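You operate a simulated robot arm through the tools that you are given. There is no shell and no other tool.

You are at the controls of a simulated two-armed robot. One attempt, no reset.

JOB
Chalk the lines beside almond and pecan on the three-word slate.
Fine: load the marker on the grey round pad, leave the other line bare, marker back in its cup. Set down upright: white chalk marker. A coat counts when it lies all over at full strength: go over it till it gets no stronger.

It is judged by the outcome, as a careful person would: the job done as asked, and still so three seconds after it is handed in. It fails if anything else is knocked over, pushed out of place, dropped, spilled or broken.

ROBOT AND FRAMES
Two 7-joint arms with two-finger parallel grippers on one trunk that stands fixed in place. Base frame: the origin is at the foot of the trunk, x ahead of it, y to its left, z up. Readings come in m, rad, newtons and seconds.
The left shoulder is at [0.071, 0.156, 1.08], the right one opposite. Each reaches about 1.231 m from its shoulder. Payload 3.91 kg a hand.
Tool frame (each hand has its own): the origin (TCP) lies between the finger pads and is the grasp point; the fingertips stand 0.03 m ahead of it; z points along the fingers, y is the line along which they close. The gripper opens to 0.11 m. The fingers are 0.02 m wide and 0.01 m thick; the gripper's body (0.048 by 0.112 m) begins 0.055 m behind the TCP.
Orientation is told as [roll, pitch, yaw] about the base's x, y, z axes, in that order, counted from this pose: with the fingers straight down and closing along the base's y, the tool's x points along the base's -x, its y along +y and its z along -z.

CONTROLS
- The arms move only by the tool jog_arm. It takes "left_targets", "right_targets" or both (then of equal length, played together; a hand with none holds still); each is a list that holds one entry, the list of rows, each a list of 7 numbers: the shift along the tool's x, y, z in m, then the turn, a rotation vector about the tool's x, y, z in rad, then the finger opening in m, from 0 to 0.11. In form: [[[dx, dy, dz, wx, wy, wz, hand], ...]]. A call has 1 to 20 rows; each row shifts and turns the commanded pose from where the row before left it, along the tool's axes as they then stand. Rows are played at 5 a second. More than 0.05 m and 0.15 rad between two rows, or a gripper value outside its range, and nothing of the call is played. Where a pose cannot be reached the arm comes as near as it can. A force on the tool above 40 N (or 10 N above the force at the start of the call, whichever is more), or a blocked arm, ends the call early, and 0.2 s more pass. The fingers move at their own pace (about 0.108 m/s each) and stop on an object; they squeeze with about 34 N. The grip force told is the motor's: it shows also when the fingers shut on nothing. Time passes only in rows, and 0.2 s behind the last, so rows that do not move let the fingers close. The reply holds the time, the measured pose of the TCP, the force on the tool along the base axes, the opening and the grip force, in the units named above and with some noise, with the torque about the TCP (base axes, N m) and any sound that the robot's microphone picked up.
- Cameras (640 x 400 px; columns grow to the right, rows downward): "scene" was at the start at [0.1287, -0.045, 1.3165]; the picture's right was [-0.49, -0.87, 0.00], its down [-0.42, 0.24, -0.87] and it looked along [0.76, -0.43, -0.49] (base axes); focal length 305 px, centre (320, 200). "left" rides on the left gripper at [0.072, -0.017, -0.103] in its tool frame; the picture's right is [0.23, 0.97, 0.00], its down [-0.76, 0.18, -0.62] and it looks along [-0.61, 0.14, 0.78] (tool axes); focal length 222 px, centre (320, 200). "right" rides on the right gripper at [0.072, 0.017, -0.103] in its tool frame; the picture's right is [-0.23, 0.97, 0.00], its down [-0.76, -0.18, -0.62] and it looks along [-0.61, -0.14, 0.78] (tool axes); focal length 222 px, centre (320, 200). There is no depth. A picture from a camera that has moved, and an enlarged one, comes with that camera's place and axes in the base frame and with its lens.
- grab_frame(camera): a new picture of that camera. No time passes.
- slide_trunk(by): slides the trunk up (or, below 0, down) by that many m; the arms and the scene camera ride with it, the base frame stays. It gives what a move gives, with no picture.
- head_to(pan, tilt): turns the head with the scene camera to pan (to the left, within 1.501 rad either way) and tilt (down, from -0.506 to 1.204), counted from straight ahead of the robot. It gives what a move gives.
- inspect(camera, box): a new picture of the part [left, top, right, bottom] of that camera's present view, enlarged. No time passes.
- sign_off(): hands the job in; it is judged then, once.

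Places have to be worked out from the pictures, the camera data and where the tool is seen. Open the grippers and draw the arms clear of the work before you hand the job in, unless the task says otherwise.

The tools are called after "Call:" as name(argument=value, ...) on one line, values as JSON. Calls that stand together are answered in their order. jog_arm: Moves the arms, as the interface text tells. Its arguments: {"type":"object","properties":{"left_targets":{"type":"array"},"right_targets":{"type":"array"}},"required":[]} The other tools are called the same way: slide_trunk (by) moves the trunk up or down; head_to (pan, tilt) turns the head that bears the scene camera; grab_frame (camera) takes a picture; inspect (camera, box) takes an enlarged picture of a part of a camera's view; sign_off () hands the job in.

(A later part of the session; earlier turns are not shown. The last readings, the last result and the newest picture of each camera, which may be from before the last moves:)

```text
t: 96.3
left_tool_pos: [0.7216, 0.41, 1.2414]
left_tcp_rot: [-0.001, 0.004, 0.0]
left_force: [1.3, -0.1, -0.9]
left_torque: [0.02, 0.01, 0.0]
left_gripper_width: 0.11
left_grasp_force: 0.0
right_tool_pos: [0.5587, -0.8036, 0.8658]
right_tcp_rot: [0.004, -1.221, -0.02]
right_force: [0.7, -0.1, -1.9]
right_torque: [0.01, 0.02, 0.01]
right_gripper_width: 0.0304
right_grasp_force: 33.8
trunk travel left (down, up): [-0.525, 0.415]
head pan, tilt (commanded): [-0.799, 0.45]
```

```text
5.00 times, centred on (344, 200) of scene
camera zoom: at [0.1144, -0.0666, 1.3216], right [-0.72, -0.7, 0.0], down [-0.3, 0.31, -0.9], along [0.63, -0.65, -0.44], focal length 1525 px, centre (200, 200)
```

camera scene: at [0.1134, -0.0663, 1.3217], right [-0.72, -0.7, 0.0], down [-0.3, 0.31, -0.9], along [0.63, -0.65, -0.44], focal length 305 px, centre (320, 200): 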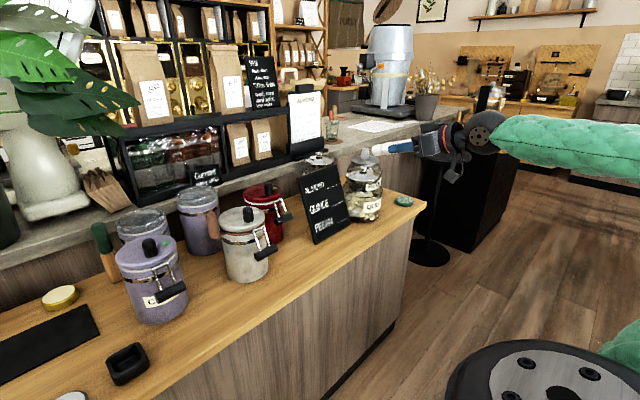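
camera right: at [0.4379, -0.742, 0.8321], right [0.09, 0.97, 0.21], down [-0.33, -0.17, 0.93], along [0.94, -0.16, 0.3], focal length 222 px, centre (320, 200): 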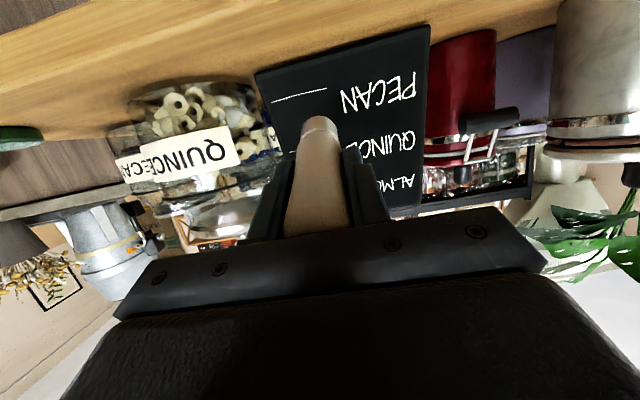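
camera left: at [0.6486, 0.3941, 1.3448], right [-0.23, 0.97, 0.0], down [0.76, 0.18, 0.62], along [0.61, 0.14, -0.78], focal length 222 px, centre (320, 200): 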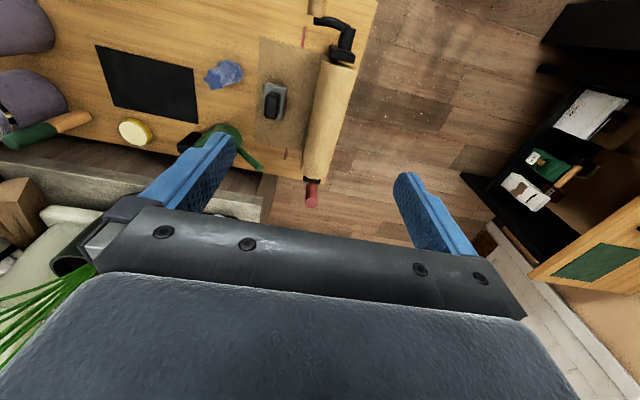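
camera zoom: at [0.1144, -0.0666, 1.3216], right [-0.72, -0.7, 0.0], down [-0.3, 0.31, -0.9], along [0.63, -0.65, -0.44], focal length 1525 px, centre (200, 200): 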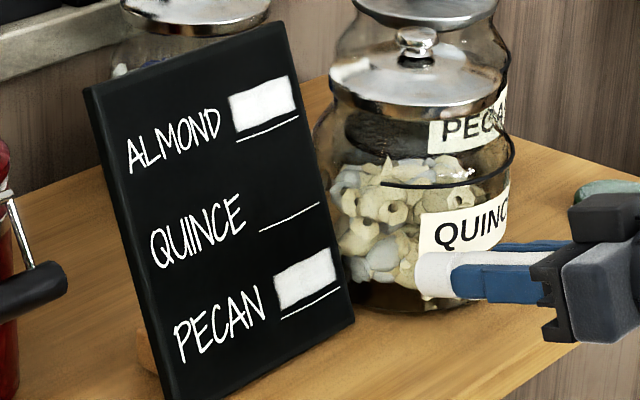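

That pass showed no force, so it probably didn't touch. I'll go in deeper until there's real contact and then stroke.

Call:
jog_arm(right_targets=[[[0, 0, 0.045, 0, 0, 0, 0.02], [0, 0, 0.045, 0, 0, 0, 0.02], [0, 0, 0.003, 0, 0, 0, 0.02], [0, 0, 0, 0, 0, 0, 0.02]]])

Call:
jog_arm(right_targets=[[[0, 0.006, -0.0001, 0, 0, 0, 0.02], [0, 0.006, -0.0001, 0, 0, 0, 0.02], [0, 0.006, -0.0001, 0, 0, 0, 0.02], [0, 0.006, -0.0001, 0, 0, 0, 0.02], [0, 0.006, -0.0001, 0, 0, 0, 0.02], [0, 0.006, -0.0001, 0, 0, 0, 0.02], [0, 0.006, -0.0001, 0, 0, 0, 0.02], [0, 0, 0, 0, 0, 0, 0.02]]])

Call:
jog_arm(right_targets=[[[0, -0.006, 0.0003, 0, 0, 0, 0.02], [0, -0.006, 0.0003, 0, 0, 0, 0.02], [0, -0.006, 0.0003, 0, 0, 0, 0.02], [0, -0.006, 0.0003, 0, 0, 0, 0.02], [0, -0.006, 0.0003, 0, 0, 0, 0.02], [0, -0.006, 0.0003, 0, 0, 0, 0.02], [0, -0.006, 0.0003, 0, 0, 0, 0.02], [0, 0, 0, 0, 0, 0, 0.02]]])

Call:
jog_arm(right_targets=[[[0, 0, -0.03, 0, 0, 0, 0.02], [0, 0, -0.03, 0, 0, 0, 0.02], [0, 0, -0.03, 0, 0, 0, 0.02], [0, 0, 0, 0, 0, 0, 0.02]]])

Call:
inspect(camera="right", box=[300, 70, 370, 120])

Call:
inspect(camera="scene", box=[304, 160, 384, 240])

```text
t: 97.3
left_tool_pos: [0.719, 0.4112, 1.2434]
left_tcp_rot: [0.0, -0.002, 0.003]
left_force: [0.2, -0.2, -0.7]
left_torque: [-0.02, 0.01, 0.0]
left_gripper_width: 0.1101
left_grasp_force: 0.1
right_tool_pos: [0.644, -0.8052, 0.8362]
right_tcp_rot: [0.002, -1.22, -0.019]
right_force: [-25.7, -6.2, 3.9]
right_torque: [-0.08, 0.25, -0.12]
right_gripper_width: 0.0303
right_grasp_force: 34.1
trunk travel left (down, up): [-0.525, 0.415]
head pan, tilt (commanded): [-0.799, 0.45]
```

```text
t: 99.2
left_tool_pos: [0.721, 0.4115, 1.2426]
left_tcp_rot: [0.001, 0.0, 0.0]
left_force: [0.0, 0.4, -1.2]
left_torque: [0.0, -0.01, -0.03]
left_gripper_width: 0.1101
left_grasp_force: 0.1
right_tool_pos: [0.6457, -0.7623, 0.8365]
right_tcp_rot: [0.004, -1.224, -0.019]
right_force: [-12.2, -2.2, 1.8]
right_torque: [0.0, 0.13, -0.01]
right_gripper_width: 0.0306
right_grasp_force: 33.8
trunk travel left (down, up): [-0.525, 0.415]
head pan, tilt (commanded): [-0.799, 0.45]
```

```text
t: 101.0
left_tool_pos: [0.7184, 0.4114, 1.2415]
left_tcp_rot: [-0.002, -0.002, 0.001]
left_force: [-0.9, 0.3, 0.7]
left_torque: [-0.02, -0.01, 0.0]
left_gripper_width: 0.1098
left_grasp_force: 0.1
right_tool_pos: [0.6469, -0.8055, 0.8368]
right_tcp_rot: [-0.001, -1.225, -0.016]
right_force: [-24.6, 8.0, 7.7]
right_torque: [0.36, -0.04, 0.86]
right_gripper_width: 0.0304
right_grasp_force: 34.2
trunk travel left (down, up): [-0.525, 0.415]
head pan, tilt (commanded): [-0.799, 0.45]
```

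```text
t: 102.0
left_tool_pos: [0.7217, 0.4103, 1.2416]
left_tcp_rot: [0.0, 0.002, -0.002]
left_force: [-0.2, -1.1, 0.0]
left_torque: [-0.01, 0.02, 0.01]
left_gripper_width: 0.1099
left_grasp_force: 0.0
right_tool_pos: [0.5625, -0.8022, 0.865]
right_tcp_rot: [0.005, -1.22, -0.018]
right_force: [0.2, -1.1, -1.9]
right_torque: [-0.01, 0.02, 0.0]
right_gripper_width: 0.0305
right_grasp_force: 34.8
trunk travel left (down, up): [-0.525, 0.415]
head pan, tilt (commanded): [-0.799, 0.45]
```

```text
8.00 times, centred on (335, 95) of right
camera zoom: at [0.4412, -0.784, 0.8329], right [0.09, 0.97, 0.21], down [-0.33, -0.17, 0.93], along [0.94, -0.16, 0.3], focal length 1777 px, centre (200, 1040)
```

zoom: 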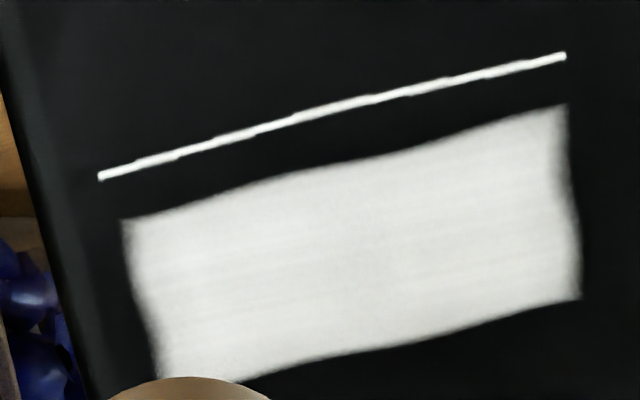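

```text
5.00 times, centred on (344, 200) of scene
camera zoom: at [0.1142, -0.0664, 1.3216], right [-0.72, -0.7, 0.0], down [-0.3, 0.31, -0.9], along [0.63, -0.65, -0.44], focal length 1525 px, centre (200, 200)
```

zoom: 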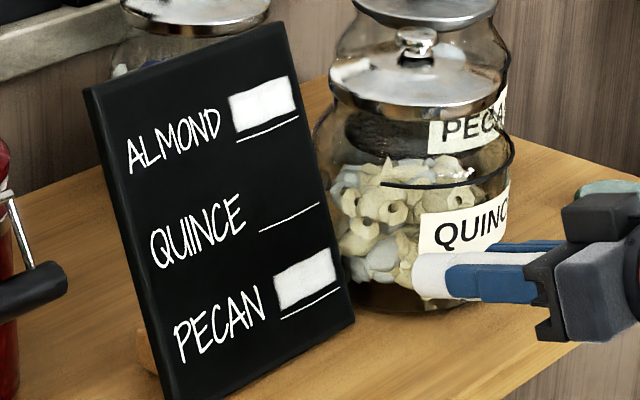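

The reading has levelled off, but pecan still looks a touch greyer than almond. I'll compare the patches with the adjacent lettering at the same zoom.

Call:
inspect(camera="scene", box=[338, 205, 374, 232])

Call:
inspect(camera="scene", box=[330, 170, 366, 197])

```text
14.81 times, centred on (356, 218) of scene
camera zoom: at [0.1142, -0.0664, 1.3216], right [-0.72, -0.7, 0.0], down [-0.3, 0.31, -0.9], along [0.63, -0.65, -0.44], focal length 4519 px, centre (-213, -74)
```

zoom: 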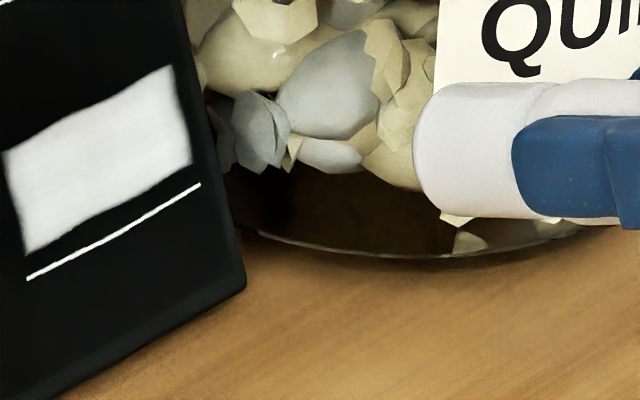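

```text
14.81 times, centred on (348, 184) of scene
camera zoom: at [0.1142, -0.0664, 1.3216], right [-0.72, -0.7, 0.0], down [-0.3, 0.31, -0.9], along [0.63, -0.65, -0.44], focal length 4519 px, centre (-95, 444)
```

zoom: 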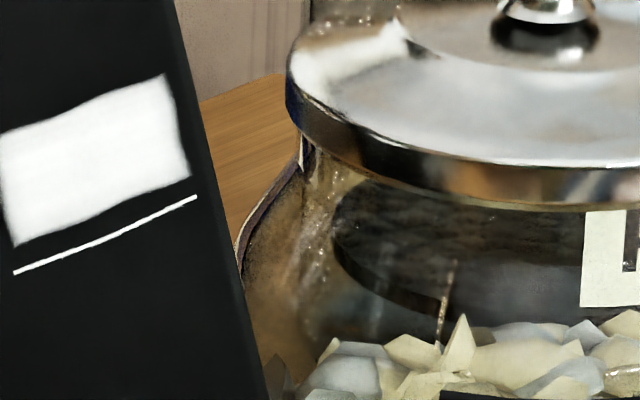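

Pecan's line is brighter than its patch while almond's matches, so the chalk load has run out before pecan is full. I'll reload on the pad, starting by backing away, rising and turning the hand down again.

Call:
jog_arm(right_targets=[[[0, 0, -0.04, 0, 0, 0, 0.02], [0, 0, -0.04, 0, 0, 0, 0.02], [-0.0414, 0.012, -0.015, 0, 0, 0, 0.02], [-0.0414, 0.012, -0.015, 0, 0, 0, 0.02], [-0.0414, 0.012, -0.015, 0, 0, 0, 0.02], [-0.0414, 0.012, -0.015, 0, 0, 0, 0.02], [-0.0414, 0.012, -0.015, 0, 0, 0, 0.02], [0, 0, 0, 0, 0.1222, 0, 0.02], [0, 0, 0, 0, 0.1222, 0, 0.02], [0, 0, 0, 0, 0.1222, 0, 0.02], [0, 0, 0, 0, 0.1222, 0, 0.02], [0, 0, 0, 0, 0.1222, 0, 0.02], [0, 0, 0, 0, 0.1222, 0, 0.02], [0, 0, 0, 0, 0.1222, 0, 0.02], [0, 0, 0, 0, 0.1222, 0, 0.02], [0, 0, 0, 0, 0.1222, 0, 0.02], [0, 0, 0, 0, 0.1222, 0, 0.02], [0, 0, 0, 0, 0, 0, 0.02]]])

Call:
inspect(camera="right", box=[240, 60, 400, 210])

Call:
inspect(camera="scene", box=[290, 150, 410, 260])

```text
t: 105.8
left_tool_pos: [0.7216, 0.4107, 1.2431]
left_tcp_rot: [0.0, 0.0, 0.001]
left_force: [-0.1, 0.4, 0.8]
left_torque: [0.0, -0.03, 0.0]
left_gripper_width: 0.1101
left_grasp_force: 0.0
right_tool_pos: [0.4874, -0.743, 1.1131]
right_tcp_rot: [0.002, 0.001, -0.017]
right_force: [0.6, -0.2, -1.2]
right_torque: [0.01, -0.01, 0.01]
right_gripper_width: 0.0305
right_grasp_force: 34.3
trunk travel left (down, up): [-0.525, 0.415]
head pan, tilt (commanded): [-0.799, 0.45]
```

```text
2.67 times, centred on (320, 135) of right
camera zoom: at [0.4158, -0.7249, 1.216], right [0.24, 0.97, 0.0], down [0.76, -0.19, 0.62], along [0.6, -0.15, -0.78], focal length 592 px, centre (320, 373)
```

zoom: 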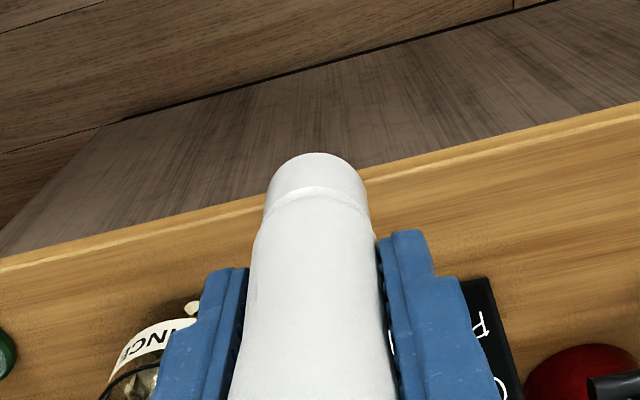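

```text
3.64 times, centred on (350, 205) of scene
camera zoom: at [0.1127, -0.0662, 1.3218], right [-0.72, -0.7, 0.0], down [-0.3, 0.31, -0.9], along [0.63, -0.65, -0.44], focal length 1109 px, centre (211, 182)
```

zoom: 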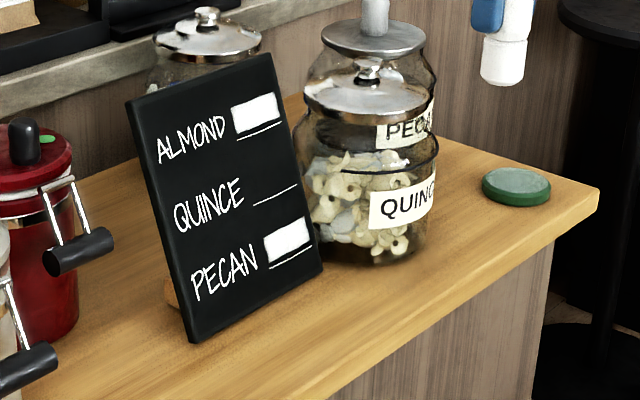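

I'll look closely at how the marker sits in the fingers now, to see whether it slid back or tilted from the pressing.

Call:
inspect(camera="scene", box=[380, 60, 480, 180])

Call:
head_to(pan=-1.0, tilt=0.35)

Call:
grab_frame(camera="scene")

```text
3.33 times, centred on (430, 120) of scene
camera zoom: at [0.1127, -0.0662, 1.3218], right [-0.72, -0.7, 0.0], down [-0.3, 0.31, -0.9], along [0.63, -0.65, -0.44], focal length 1017 px, centre (-47, 467)
```

zoom: 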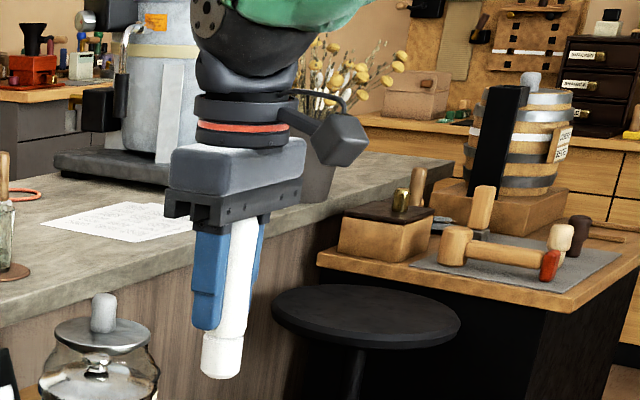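

```text
t: 106.5
left_tool_pos: [0.7212, 0.4108, 1.2422]
left_tcp_rot: [0.0, 0.0, 0.001]
left_force: [0.1, 0.1, -0.3]
left_torque: [-0.06, 0.0, -0.01]
left_gripper_width: 0.11
left_grasp_force: 0.1
right_tool_pos: [0.4877, -0.7428, 1.1122]
right_tcp_rot: [0.002, 0.003, -0.017]
right_force: [-0.8, -0.5, -2.1]
right_torque: [0.01, 0.01, 0.0]
right_gripper_width: 0.0309
right_grasp_force: 33.7
trunk travel left (down, up): [-0.525, 0.415]
head pan, tilt (commanded): [-1.0, 0.351]
```

```text
taken
camera scene: at [0.1001, -0.0785, 1.3308], right [-0.84, -0.54, 0.0], down [-0.19, 0.29, -0.94], along [0.51, -0.79, -0.34], focal length 305 px, centre (320, 200)
```

scene: 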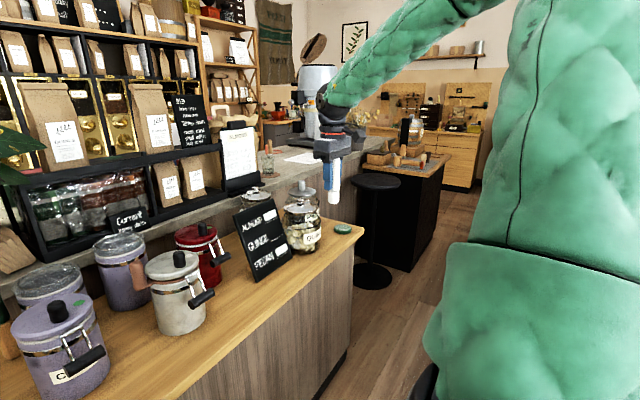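

The marker has slid back a little in the grip but is still straight. Now I'll carry it back over to the pad area at height and tilt the hand as before.

Call:
jog_arm(right_targets=[[[-0.0085, 0.0428, 0, 0, 0, 0, 0.02], [-0.0085, 0.0428, 0, 0, 0, 0, 0.02], [-0.0085, 0.0428, 0, 0, 0, 0, 0.02], [-0.0085, 0.0428, 0, 0, 0, 0, 0.02], [-0.0085, 0.0428, 0, 0, 0, 0, 0.02], [-0.0085, 0.0428, 0, 0, 0, 0, 0.02], [-0.0085, 0.0428, 0, 0, 0, 0, 0.02], [-0.0085, 0.0428, 0, 0, 0, 0, 0.02], [-0.0085, 0.0428, 0, 0, 0, 0, 0.02], [-0.0085, 0.0428, 0, 0, 0, 0, 0.02], [-0.0085, 0.0428, 0, 0, 0, 0, 0.02], [-0.0085, 0.0428, 0, 0, 0, 0, 0.02], [-0.0085, 0.0428, 0, 0, 0, 0, 0.02], [-0.0085, 0.0428, 0, 0, 0, 0, 0.02], [-0.0085, 0.0428, 0, 0, 0, 0, 0.02], [-0.0085, 0.0428, 0, 0, 0, 0, 0.02], [0, 0, 0, -0.117, -0.033, 0, 0.02], [0, 0, 0, -0.117, -0.033, 0, 0.02], [0, 0, 0, -0.117, -0.033, 0, 0.02], [0, 0, 0, 0, 0, 0, 0.02]]])

Call:
head_to(pan=-0.1, tilt=0.75)

Call:
grab_frame(camera="scene")

```text
t: 110.7
left_tool_pos: [0.7215, 0.4125, 1.2424]
left_tcp_rot: [-0.001, 0.0, 0.001]
left_force: [0.9, -0.7, -0.7]
left_torque: [0.0, 0.0, 0.06]
left_gripper_width: 0.11
left_grasp_force: 0.1
right_tool_pos: [0.662, -0.6075, 1.0724]
right_tcp_rot: [0.352, -0.096, -0.033]
right_force: [0.4, 0.4, -0.9]
right_torque: [0.01, -0.01, 0.03]
right_gripper_width: 0.0308
right_grasp_force: 34.1
right hand out of reach, approached as far as the arm can: row 3, 4, 5, 6, 7, 8, 9, 10, 11, 12, 13, 14, 15, 16
trunk travel left (down, up): [-0.525, 0.415]
head pan, tilt (commanded): [-1.0, 0.351]
```

```text
t: 111.9
left_tool_pos: [0.7211, 0.4112, 1.2418]
left_tcp_rot: [0.0, 0.001, 0.0]
left_force: [-0.5, -0.1, 0.3]
left_torque: [0.01, -0.02, 0.02]
left_gripper_width: 0.1099
left_grasp_force: 0.1
right_tool_pos: [0.6614, -0.6073, 1.0725]
right_tcp_rot: [0.353, -0.097, -0.033]
right_force: [0.1, -1.0, -1.3]
right_torque: [-0.01, 0.01, -0.01]
right_gripper_width: 0.0306
right_grasp_force: 34.2
trunk travel left (down, up): [-0.525, 0.415]
head pan, tilt (commanded): [-0.099, 0.75]
```

```text
taken
camera scene: at [0.1321, -0.0086, 1.2953], right [-0.1, -0.99, 0.0], down [-0.68, 0.07, -0.73], along [0.73, -0.07, -0.68], focal length 305 px, centre (320, 200)
```

scene: 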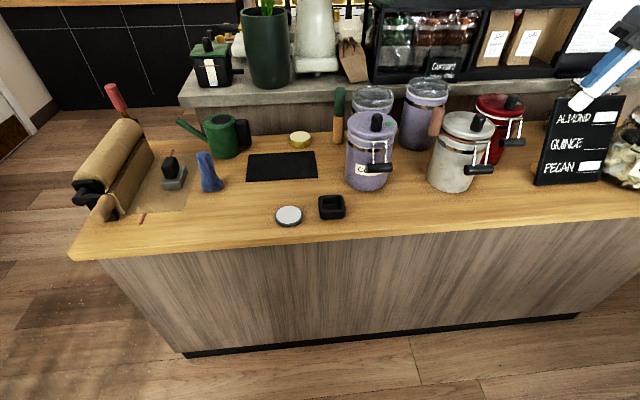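

The arm hit a limit near y=-0.61, and nothing was touched. The elbow must have wandered during the pitching moves, so I'll look at the arm's shape before going on.

Call:
head_to(pan=-1.1, tilt=0.0)

Call:
grab_frame(camera="scene")

Call:
grab_frame(camera="right")

```text
t: 113.2
left_tool_pos: [0.7217, 0.4113, 1.2421]
left_tcp_rot: [-0.001, 0.0, 0.0]
left_force: [0.3, -0.1, -0.5]
left_torque: [0.01, 0.0, 0.01]
left_gripper_width: 0.1101
left_grasp_force: 0.1
right_tool_pos: [0.661, -0.6064, 1.0728]
right_tcp_rot: [0.353, -0.097, -0.034]
right_force: [0.7, -0.2, -1.0]
right_torque: [-0.02, 0.03, 0.03]
right_gripper_width: 0.0305
right_grasp_force: 34.3
trunk travel left (down, up): [-0.525, 0.415]
head pan, tilt (commanded): [-1.1, 0.0]
```

```text
taken
camera scene: at [0.0906, -0.0804, 1.3633], right [-0.89, -0.45, 0.0], down [0.0, 0.0, -1.0], along [0.45, -0.89, 0.0], focal length 305 px, centre (320, 200)
```

scene: 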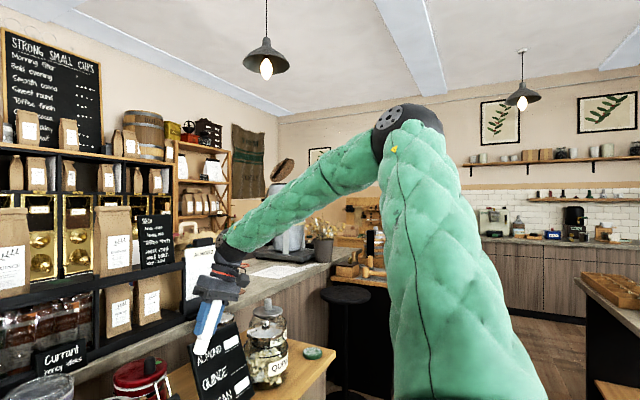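

```text
taken
camera right: at [0.5782, -0.6245, 1.1673], right [0.22, 0.91, 0.36], down [0.69, -0.41, 0.59], along [0.68, 0.12, -0.72], focal length 222 px, centre (320, 200)
```

right: 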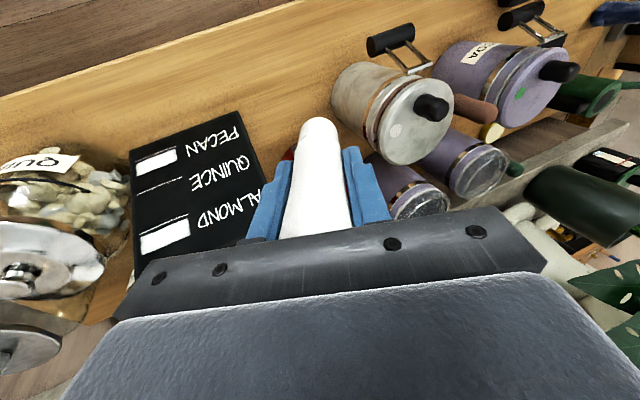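

The elbow has risen to about [0.16, -0.44, 1.45], which caps the leftward reach. While I have this clear view of the slate, I'll compare both coats from here.

Call:
inspect(camera="right", box=[125, 120, 285, 270])

Call:
inspect(camera="right", box=[130, 135, 194, 175])

Call:
inspect(camera="right", box=[130, 215, 194, 255])

```text
2.67 times, centred on (205, 195) of right
camera zoom: at [0.5782, -0.6245, 1.1673], right [0.22, 0.91, 0.36], down [0.69, -0.41, 0.59], along [0.68, 0.12, -0.72], focal length 592 px, centre (627, 213)
```

zoom: 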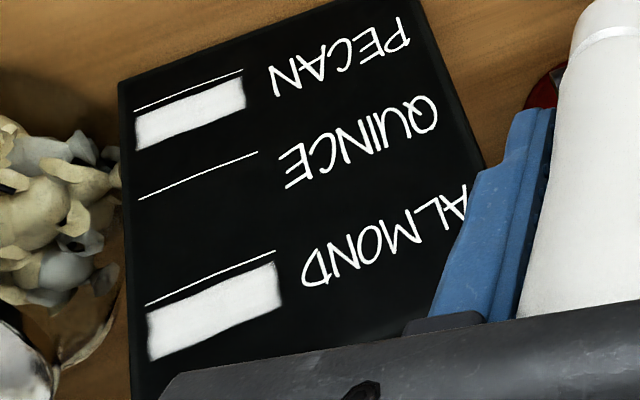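

```text
10.00 times, centred on (162, 155) of right
camera zoom: at [0.5782, -0.6245, 1.1673], right [0.22, 0.91, 0.36], down [0.69, -0.41, 0.59], along [0.68, 0.12, -0.72], focal length 2221 px, centre (1900, 650)
```

zoom: 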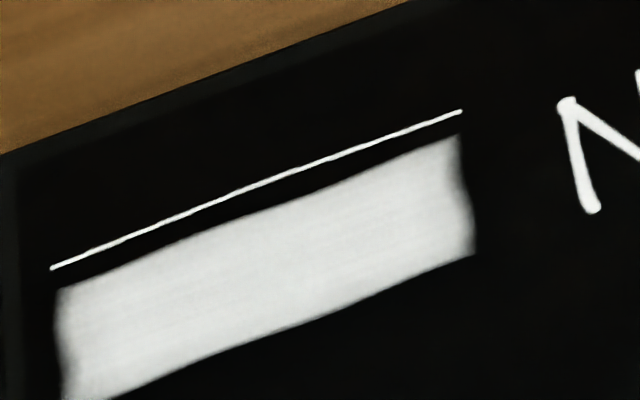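

```text
10.00 times, centred on (162, 235) of right
camera zoom: at [0.5782, -0.6245, 1.1673], right [0.22, 0.91, 0.36], down [0.69, -0.41, 0.59], along [0.68, 0.12, -0.72], focal length 2221 px, centre (1900, -150)
```

zoom: 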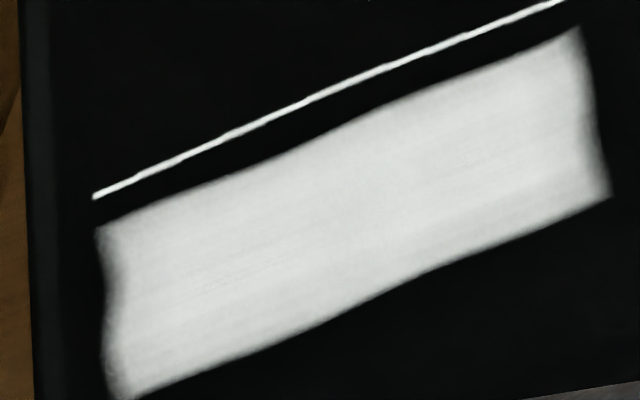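

Seen from the same viewpoint, pecan and almond now look equally strong, with the same chalk grain, and quince is bare. I still need the arm's reach back on the left for the cup and pad. I'll undo the tilt, back away from the slate and try moving left at a greater height.

Call:
jog_arm(right_targets=[[[0, 0, -0.03, 0, 0, 0, 0.02], [0, 0, -0.03, 0.117, 0.033, 0, 0.02], [0.02, 0, -0.03, 0.117, 0.033, 0, 0.02], [0.03, 0, -0.03, 0.117, 0.033, 0, 0.02], [0.04, 0, -0.02, 0, 0, 0, 0.02], [0.04, 0, -0.02, 0, 0, 0, 0.02], [0.03, 0, -0.03, 0, 0, 0, 0.02], [0, 0, 0, 0, 0, 0, 0.02]]])

Call:
jog_arm(right_targets=[[[0, 0.045, 0, 0, 0, 0, 0.02], [0, 0.045, 0, 0, 0, 0, 0.02], [0, 0.045, 0, 0, 0, 0, 0.02], [0, 0.045, 0, 0, 0, 0, 0.02], [0, 0, 0, 0, 0, 0, 0.02]]])

Call:
grab_frame(camera="scene")

```text
t: 115.0
left_tool_pos: [0.7219, 0.4111, 1.2413]
left_tcp_rot: [0.0, 0.001, -0.001]
left_force: [0.2, 0.1, 0.0]
left_torque: [0.03, -0.01, -0.01]
left_gripper_width: 0.1101
left_grasp_force: 0.0
right_tool_pos: [0.4935, -0.6415, 1.254]
right_tcp_rot: [0.004, -0.001, -0.01]
right_force: [-0.3, 0.1, -1.4]
right_torque: [0.0, 0.04, -0.03]
right_gripper_width: 0.0304
right_grasp_force: 33.8
right hand out of reach, approached as far as the arm can: row 7
trunk travel left (down, up): [-0.525, 0.415]
head pan, tilt (commanded): [-1.1, 0.0]
```

```text
t: 116.2
left_tool_pos: [0.7217, 0.4115, 1.2418]
left_tcp_rot: [0.0, -0.001, 0.002]
left_force: [0.0, 0.1, -0.3]
left_torque: [-0.02, -0.02, -0.01]
left_gripper_width: 0.1101
left_grasp_force: 0.0
right_tool_pos: [0.5031, -0.6233, 1.2556]
right_tcp_rot: [0.019, 0.0, 0.014]
right_force: [1.0, 0.3, -1.5]
right_torque: [0.0, -0.02, 0.03]
right_gripper_width: 0.0307
right_grasp_force: 34.2
right hand out of reach, approached as far as the arm can: row 1, 2, 3, 4
trunk travel left (down, up): [-0.525, 0.415]
head pan, tilt (commanded): [-1.1, 0.0]
```

```text
taken
camera scene: at [0.0902, -0.0804, 1.3634], right [-0.89, -0.45, 0.0], down [0.0, 0.0, -1.0], along [0.45, -0.89, 0.0], focal length 305 px, centre (320, 200)
```

scene: 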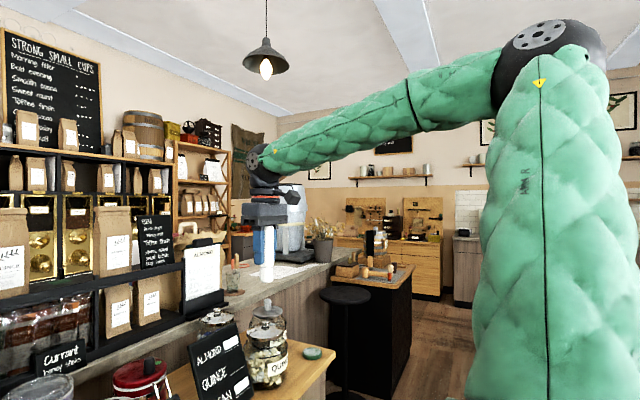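

The elbow is now very high because the hand is close in. I'll stretch the arm forward, at a safe height above the jars, to bring the elbow down, and then try swinging left.

Call:
jog_arm(right_targets=[[[-0.04, 0, 0, 0, 0, 0, 0.02], [-0.04, 0, 0, 0, 0, 0, 0.02], [-0.04, 0, 0, 0, 0, 0, 0.02], [-0.04, 0, 0, 0, 0, 0, 0.02], [-0.04, 0, 0, 0, 0, 0, 0.02], [-0.03, 0, 0, 0, 0, 0, 0.02], [0, 0, 0, 0, 0, 0, 0.02]]])

Call:
grab_frame(camera="scene")

Call:
grab_frame(camera="right")

```text
t: 117.8
left_tool_pos: [0.7199, 0.411, 1.2432]
left_tcp_rot: [0.001, 0.0, 0.001]
left_force: [-0.7, -0.1, 0.1]
left_torque: [-0.01, 0.01, 0.01]
left_gripper_width: 0.11
left_grasp_force: 0.0
right_tool_pos: [0.7315, -0.639, 1.2534]
right_tcp_rot: [0.002, 0.0, -0.016]
right_force: [-0.1, -0.1, -1.0]
right_torque: [0.0, -0.07, -0.01]
right_gripper_width: 0.0308
right_grasp_force: 33.5
right hand out of reach, approached as far as the arm can: row 1
trunk travel left (down, up): [-0.525, 0.415]
head pan, tilt (commanded): [-1.1, 0.0]
```

```text
taken
camera scene: at [0.0894, -0.0803, 1.3635], right [-0.89, -0.45, 0.0], down [0.0, 0.0, -1.0], along [0.45, -0.89, 0.0], focal length 305 px, centre (320, 200)
```

scene: 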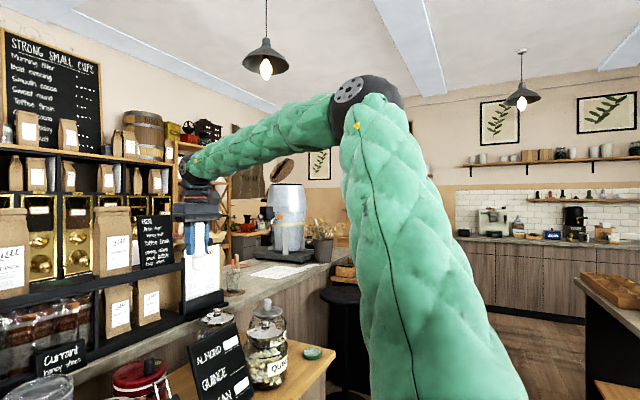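

```text
taken
camera right: at [0.6594, -0.6208, 1.3574], right [0.24, 0.97, 0.0], down [0.76, -0.19, 0.62], along [0.6, -0.15, -0.78], focal length 222 px, centre (320, 200)
```

right: 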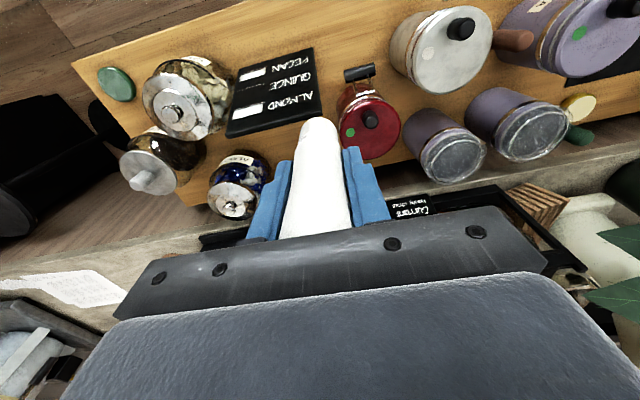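

The elbow is forward now. I'll try moving left from this stretched pose.

Call:
jog_arm(right_targets=[[[0, 0.045, 0, 0, 0, 0, 0.02], [0, 0.045, 0, 0, 0, 0, 0.02], [0, 0.045, 0, 0, 0, 0, 0.02], [0, 0.045, 0, 0, 0, 0, 0.02], [0, 0, 0, 0, 0, 0, 0.02]]])

Call:
grab_frame(camera="scene")

```text
t: 119.0
left_tool_pos: [0.7209, 0.4109, 1.2419]
left_tcp_rot: [0.0, 0.0, -0.001]
left_force: [-0.3, -0.3, -0.6]
left_torque: [0.08, 0.01, 0.0]
left_gripper_width: 0.1099
left_grasp_force: 0.0
right_tool_pos: [0.7387, -0.6137, 1.2529]
right_tcp_rot: [0.018, -0.001, 0.012]
right_force: [-0.3, 0.2, -1.5]
right_torque: [-0.02, 0.01, -0.01]
right_gripper_width: 0.0306
right_grasp_force: 33.9
right hand out of reach, approached as far as the arm can: row 1, 2, 3, 4
trunk travel left (down, up): [-0.525, 0.415]
head pan, tilt (commanded): [-1.1, 0.0]
```

```text
taken
camera scene: at [0.0906, -0.0803, 1.3634], right [-0.89, -0.45, 0.0], down [0.0, 0.0, -1.0], along [0.45, -0.89, 0.0], focal length 305 px, centre (320, 200)
```

scene: 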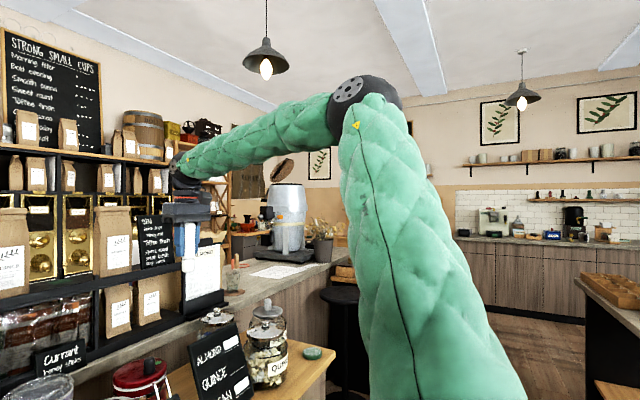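

It's still stopped at y≈-0.61, with the orientation slightly compromised, which hints at a wrist limit. I'll test yawing the hand by +0.45 rad and then moving left.

Call:
jog_arm(right_targets=[[[0, 0, 0, 0, 0, -0.15, 0.02], [0, 0, 0, 0, 0, -0.15, 0.02], [0, 0, 0, 0, 0, -0.15, 0.02], [-0.0174, 0.036, 0, 0, 0, 0, 0.02], [-0.0174, 0.036, 0, 0, 0, 0, 0.02], [-0.0174, 0.036, 0, 0, 0, 0, 0.02], [0, 0, 0, 0, 0, 0, 0.02]]])

```text
t: 120.5
left_tool_pos: [0.7224, 0.4095, 1.2438]
left_tcp_rot: [-0.001, 0.0, 0.001]
left_force: [-0.3, 0.3, -0.1]
left_torque: [0.04, 0.0, -0.01]
left_gripper_width: 0.1097
left_grasp_force: 0.0
right_tool_pos: [0.7404, -0.4956, 1.2519]
right_tcp_rot: [0.002, 0.0, 0.433]
right_force: [-0.1, 0.1, -1.5]
right_torque: [0.01, 0.02, 0.0]
right_gripper_width: 0.0308
right_grasp_force: 34.5
trunk travel left (down, up): [-0.525, 0.415]
head pan, tilt (commanded): [-1.1, 0.0]
```

That freed it: with positive yaw the hand now moves left. I'll continue left in this orientation.

Call:
jog_arm(right_targets=[[[-0.0168, 0.0363, 0, 0, 0, 0, 0.02], [-0.0168, 0.0363, 0, 0, 0, 0, 0.02], [-0.0168, 0.0363, 0, 0, 0, 0, 0.02], [-0.0168, 0.0363, 0, 0, 0, 0, 0.02], [-0.0168, 0.0363, 0, 0, 0, -0.1, 0.02], [0, 0, 0, 0, 0, -0.15, 0.02], [0, 0, 0, 0, 0, -0.15, 0.02], [0, 0, 0, 0, 0, 0, 0.02]]])

Call:
grab_frame(camera="scene")

```text
t: 122.3
left_tool_pos: [0.7218, 0.411, 1.2416]
left_tcp_rot: [0.001, 0.002, 0.0]
left_force: [-0.1, 0.1, -0.3]
left_torque: [0.0, 0.0, 0.0]
left_gripper_width: 0.11
left_grasp_force: 0.0
right_tool_pos: [0.7438, -0.3495, 1.2559]
right_tcp_rot: [0.001, -0.002, 0.836]
right_force: [-0.3, -0.2, -2.0]
right_torque: [0.02, -0.01, 0.03]
right_gripper_width: 0.0309
right_grasp_force: 34.2
right hand out of reach, approached as far as the arm can: row 3, 4
trunk travel left (down, up): [-0.525, 0.415]
head pan, tilt (commanded): [-1.1, 0.0]
```

```text
taken
camera scene: at [0.0906, -0.0803, 1.3633], right [-0.89, -0.45, 0.0], down [0.0, 0.0, -1.0], along [0.45, -0.89, 0.0], focal length 305 px, centre (320, 200)
```

scene: 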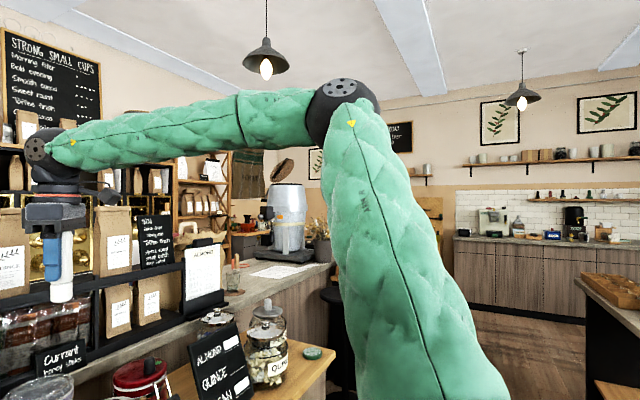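

Free again. I'll add more yaw and travel to a spot above the cup and pad area at z≈1.12.

Call:
jog_arm(right_targets=[[[0, 0, 0, 0, 0, -0.15, 0.02], [0, 0, 0, 0, 0, -0.15, 0.02], [0, 0, 0, 0, 0, -0.15, 0.02], [-0.0327, 0.0218, 0.017, 0, 0, 0, 0.02], [-0.0327, 0.0218, 0.017, 0, 0, 0, 0.02], [-0.0327, 0.0218, 0.017, 0, 0, 0, 0.02], [-0.0327, 0.0218, 0.017, 0, 0, 0, 0.02], [-0.0327, 0.0218, 0.017, 0, 0, 0, 0.02], [-0.0327, 0.0218, 0.017, 0, 0, 0, 0.02], [-0.0327, 0.0218, 0.017, 0, 0, 0, 0.02], [-0.0327, 0.0218, 0.017, 0, 0, 0, 0.02], [0, 0, 0, 0, 0, 0, 0.02]]])

Call:
head_to(pan=-0.1, tilt=0.75)

Call:
grab_frame(camera="scene")

Call:
grab_frame(camera="right")

```text
t: 125.0
left_tool_pos: [0.7221, 0.4115, 1.242]
left_tcp_rot: [0.001, 0.0, -0.002]
left_force: [0.5, 0.1, -0.6]
left_torque: [-0.01, -0.03, 0.03]
left_gripper_width: 0.1096
left_grasp_force: 0.1
right_tool_pos: [0.6539, -0.0708, 1.1231]
right_tcp_rot: [0.003, -0.004, 1.289]
right_force: [-0.2, -1.0, -0.7]
right_torque: [-0.01, -0.01, -0.01]
right_gripper_width: 0.0306
right_grasp_force: 34.7
right hand out of reach, approached as far as the arm can: row 11
trunk travel left (down, up): [-0.525, 0.415]
head pan, tilt (commanded): [-1.1, 0.0]
```

```text
t: 126.2
left_tool_pos: [0.7213, 0.4106, 1.2426]
left_tcp_rot: [0.001, 0.001, -0.001]
left_force: [-0.1, 0.7, 0.2]
left_torque: [-0.02, -0.03, 0.02]
left_gripper_width: 0.1102
left_grasp_force: 0.0
right_tool_pos: [0.6553, -0.0708, 1.1231]
right_tcp_rot: [0.002, -0.003, 1.287]
right_force: [0.3, 0.6, -0.9]
right_torque: [0.02, -0.01, -0.04]
right_gripper_width: 0.0307
right_grasp_force: 34.2
trunk travel left (down, up): [-0.525, 0.415]
head pan, tilt (commanded): [-0.099, 0.75]
```

```text
taken
camera scene: at [0.1321, -0.0083, 1.2953], right [-0.1, -0.99, 0.0], down [-0.68, 0.07, -0.73], along [0.73, -0.07, -0.68], focal length 305 px, centre (320, 200)
```

scene: 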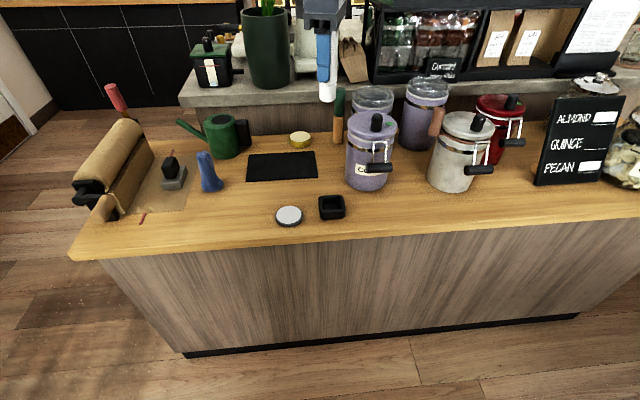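

```text
taken
camera right: at [0.618, -0.136, 1.2262], right [-0.87, 0.49, 0.0], down [0.38, 0.68, 0.63], along [0.3, 0.55, -0.78], focal length 222 px, centre (320, 200)
```

right: 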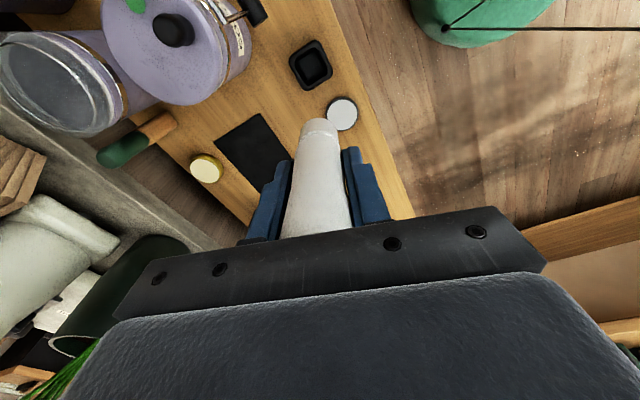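

The arm can reach the cup and pad area again. Before deciding on a reload, I'll check both coats again in the unobstructed scene view.

Call:
inspect(camera="scene", box=[530, 90, 640, 190])

Call:
inspect(camera="scene", box=[570, 100, 626, 135])

Call:
inspect(camera="scene", box=[556, 150, 612, 185])

```text
4.00 times, centred on (585, 140) of scene
camera zoom: at [0.1321, -0.0083, 1.2953], right [-0.1, -0.99, 0.0], down [-0.68, 0.07, -0.73], along [0.73, -0.07, -0.68], focal length 1220 px, centre (-740, 440)
```

zoom: 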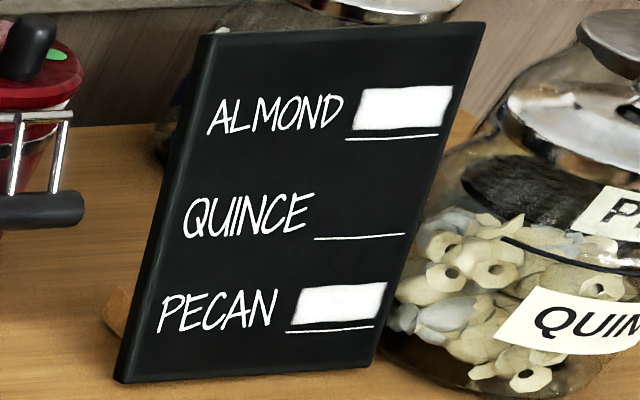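

```text
11.43 times, centred on (598, 118) of scene
camera zoom: at [0.1321, -0.0083, 1.2953], right [-0.1, -0.99, 0.0], down [-0.68, 0.07, -0.73], along [0.73, -0.07, -0.68], focal length 3486 px, centre (-2857, 1143)
```

zoom: 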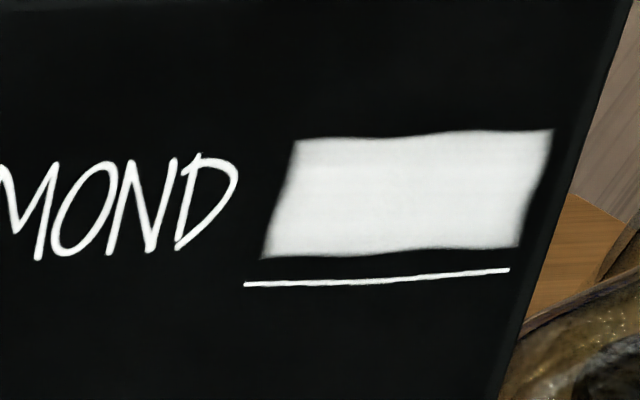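

```text
11.43 times, centred on (584, 168) of scene
camera zoom: at [0.1321, -0.0083, 1.2953], right [-0.1, -0.99, 0.0], down [-0.68, 0.07, -0.73], along [0.73, -0.07, -0.68], focal length 3486 px, centre (-2697, 571)
```

zoom: 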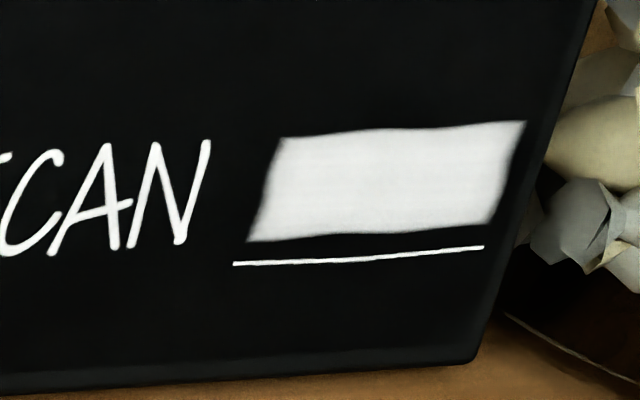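

Measured against the neighbouring lettering, which is also dimmer lower on the slate, both coats show the same strength, so I judge both full. Quince is bare. Next is returning the marker to its cup, so I'll move above the cup.

Call:
jog_arm(right_targets=[[[0.0043, -0.0028, 0.0308, 0, 0, 0, 0.02], [0.0043, -0.0028, 0.0308, 0, 0, 0, 0.02], [0.0043, -0.0028, 0.0308, 0, 0, 0, 0.02], [0.0043, -0.0028, 0.0308, 0, 0, 0, 0.02], [0, 0, 0, 0, 0, 0, 0.02], [0, 0, 0, 0, 0, 0, 0.02]]])

Call:
inspect(camera="scene", box=[264, 110, 392, 230])

Call:
inspect(camera="right", box=[240, 60, 400, 210])

```text
t: 127.6
left_tool_pos: [0.7218, 0.4111, 1.2421]
left_tcp_rot: [0.001, 0.003, 0.0]
left_force: [-0.7, 0.7, -0.5]
left_torque: [-0.02, -0.02, 0.02]
left_gripper_width: 0.1103
left_grasp_force: 0.1
right_tool_pos: [0.6634, -0.0954, 1.0025]
right_tcp_rot: [0.005, -0.004, 1.288]
right_force: [0.1, -0.2, -2.0]
right_torque: [0.03, 0.0, 0.02]
right_gripper_width: 0.0306
right_grasp_force: 34.1
right hand out of reach, approached as far as the arm can: row 3
trunk travel left (down, up): [-0.525, 0.415]
head pan, tilt (commanded): [-0.099, 0.75]
```

```text
3.33 times, centred on (328, 170) of scene
camera zoom: at [0.1324, -0.0083, 1.2952], right [-0.1, -0.99, 0.0], down [-0.68, 0.07, -0.73], along [0.73, -0.07, -0.68], focal length 1017 px, centre (293, 300)
```

zoom: 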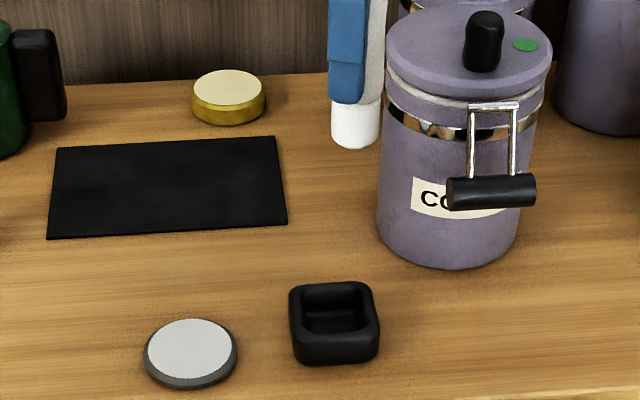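

```text
2.67 times, centred on (320, 135) of right
camera zoom: at [0.6276, -0.1612, 1.1062], right [-0.87, 0.49, 0.01], down [0.39, 0.68, 0.62], along [0.3, 0.55, -0.78], focal length 592 px, centre (320, 373)
```

zoom: 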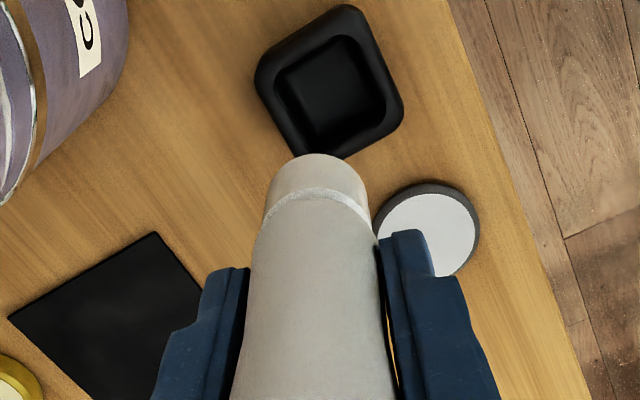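

The cup centre and the marker's original axis agree at about [0.661, -0.091]. I'll add a bit more yaw for reach slack and lower to about 3 cm above the rim, centred on the cup.

Call:
jog_arm(right_targets=[[[0, 0, 0, 0, 0, -0.15, 0.02], [-0.0018, 0.0009, 0.027, 0, 0, 0, 0.02], [-0.0018, 0.0009, 0.027, 0, 0, 0, 0.02], [-0.0018, 0.0009, 0.027, 0, 0, 0, 0.02], [-0.0018, 0.0009, 0.027, 0, 0, 0, 0.02], [0, 0, 0, 0, 0, 0, 0.02], [0, 0, 0, 0, 0, 0, 0.02]]])

Call:
inspect(camera="scene", box=[288, 150, 384, 220])

Call:
inspect(camera="right", box=[240, 60, 400, 210])

```text
t: 129.2
left_tool_pos: [0.7224, 0.4118, 1.2407]
left_tcp_rot: [-0.001, 0.001, -0.002]
left_force: [0.6, 0.9, 0.3]
left_torque: [0.02, 0.02, 0.01]
left_gripper_width: 0.1099
left_grasp_force: 0.0
right_tool_pos: [0.659, -0.0878, 0.8969]
right_tcp_rot: [0.0, -0.003, 1.433]
right_force: [0.2, -0.2, -1.2]
right_torque: [0.01, 0.04, 0.03]
right_gripper_width: 0.0304
right_grasp_force: 33.8
trunk travel left (down, up): [-0.525, 0.415]
head pan, tilt (commanded): [-0.099, 0.75]
```

```text
5.71 times, centred on (336, 185) of scene
camera zoom: at [0.1325, -0.0083, 1.2952], right [-0.1, -0.99, 0.0], down [-0.68, 0.07, -0.73], along [0.73, -0.07, -0.68], focal length 1743 px, centre (229, 286)
```

zoom: 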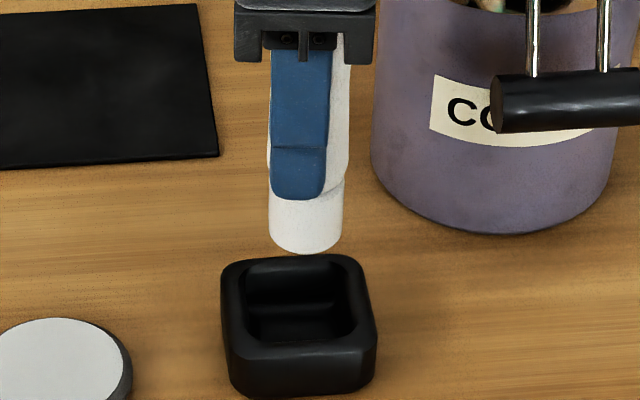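

```text
2.67 times, centred on (320, 135) of right
camera zoom: at [0.6327, -0.1573, 0.9997], right [-0.93, 0.36, 0.0], down [0.28, 0.73, 0.62], along [0.22, 0.58, -0.78], focal length 592 px, centre (320, 373)
```

zoom: 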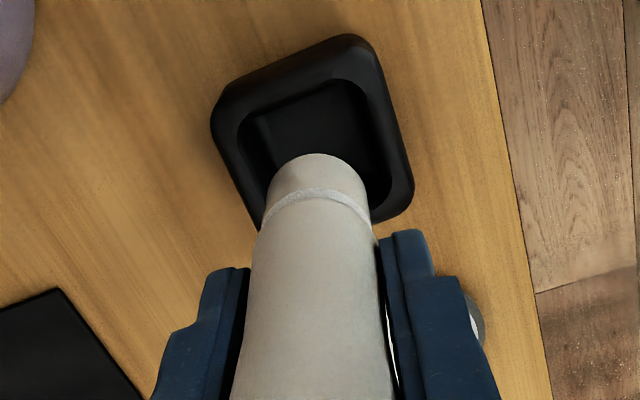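

The cup centre reads about [0.6605, -0.091] and the tip is about [0.659, -0.090]. I'll make a ~2 mm correction and lower 3 cm to just above the rim.

Call:
jog_arm(right_targets=[[[0.0011, -0.0019, 0.01, 0, 0, 0, 0.02], [0, 0, 0.01, 0, 0, 0, 0.02], [0, 0, 0.01, 0, 0, 0, 0.02], [0, 0, 0, 0, 0, 0, 0.02], [0, 0, 0, 0, 0, 0, 0.02]]])

Call:
inspect(camera="scene", box=[288, 150, 384, 220])

Call:
inspect(camera="right", box=[240, 60, 400, 210])

```text
t: 130.4
left_tool_pos: [0.7219, 0.4109, 1.2414]
left_tcp_rot: [-0.001, 0.0, -0.001]
left_force: [-0.4, -0.1, 0.8]
left_torque: [-0.01, 0.02, -0.03]
left_gripper_width: 0.1101
left_grasp_force: 0.1
right_tool_pos: [0.6611, -0.0893, 0.8645]
right_tcp_rot: [0.003, 0.001, 1.432]
right_force: [-0.1, -0.2, -1.1]
right_torque: [-0.02, 0.01, 0.03]
right_gripper_width: 0.0306
right_grasp_force: 34.1
trunk travel left (down, up): [-0.525, 0.415]
head pan, tilt (commanded): [-0.099, 0.75]
```

```text
5.71 times, centred on (336, 185) of scene
camera zoom: at [0.1323, -0.0083, 1.2952], right [-0.1, -0.99, 0.0], down [-0.68, 0.07, -0.73], along [0.73, -0.07, -0.68], focal length 1743 px, centre (229, 286)
```

zoom: 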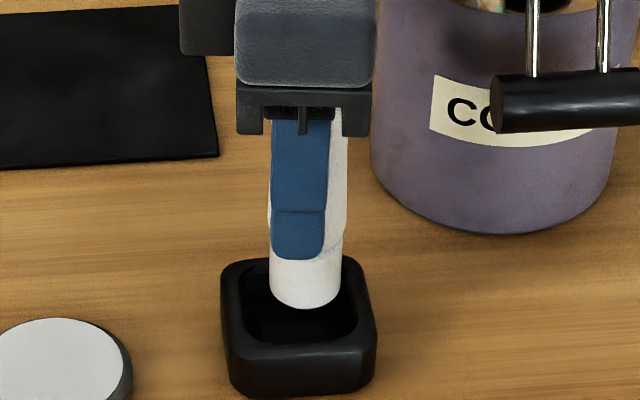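

```text
2.67 times, centred on (320, 135) of right
camera zoom: at [0.6342, -0.1583, 0.9678], right [-0.93, 0.36, 0.0], down [0.28, 0.73, 0.62], along [0.22, 0.58, -0.78], focal length 592 px, centre (320, 373)
```

zoom: 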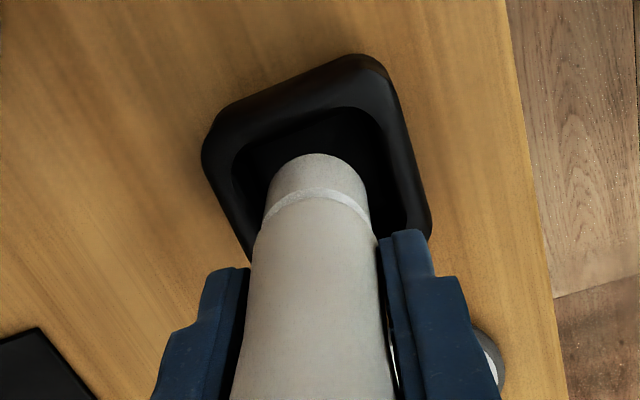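

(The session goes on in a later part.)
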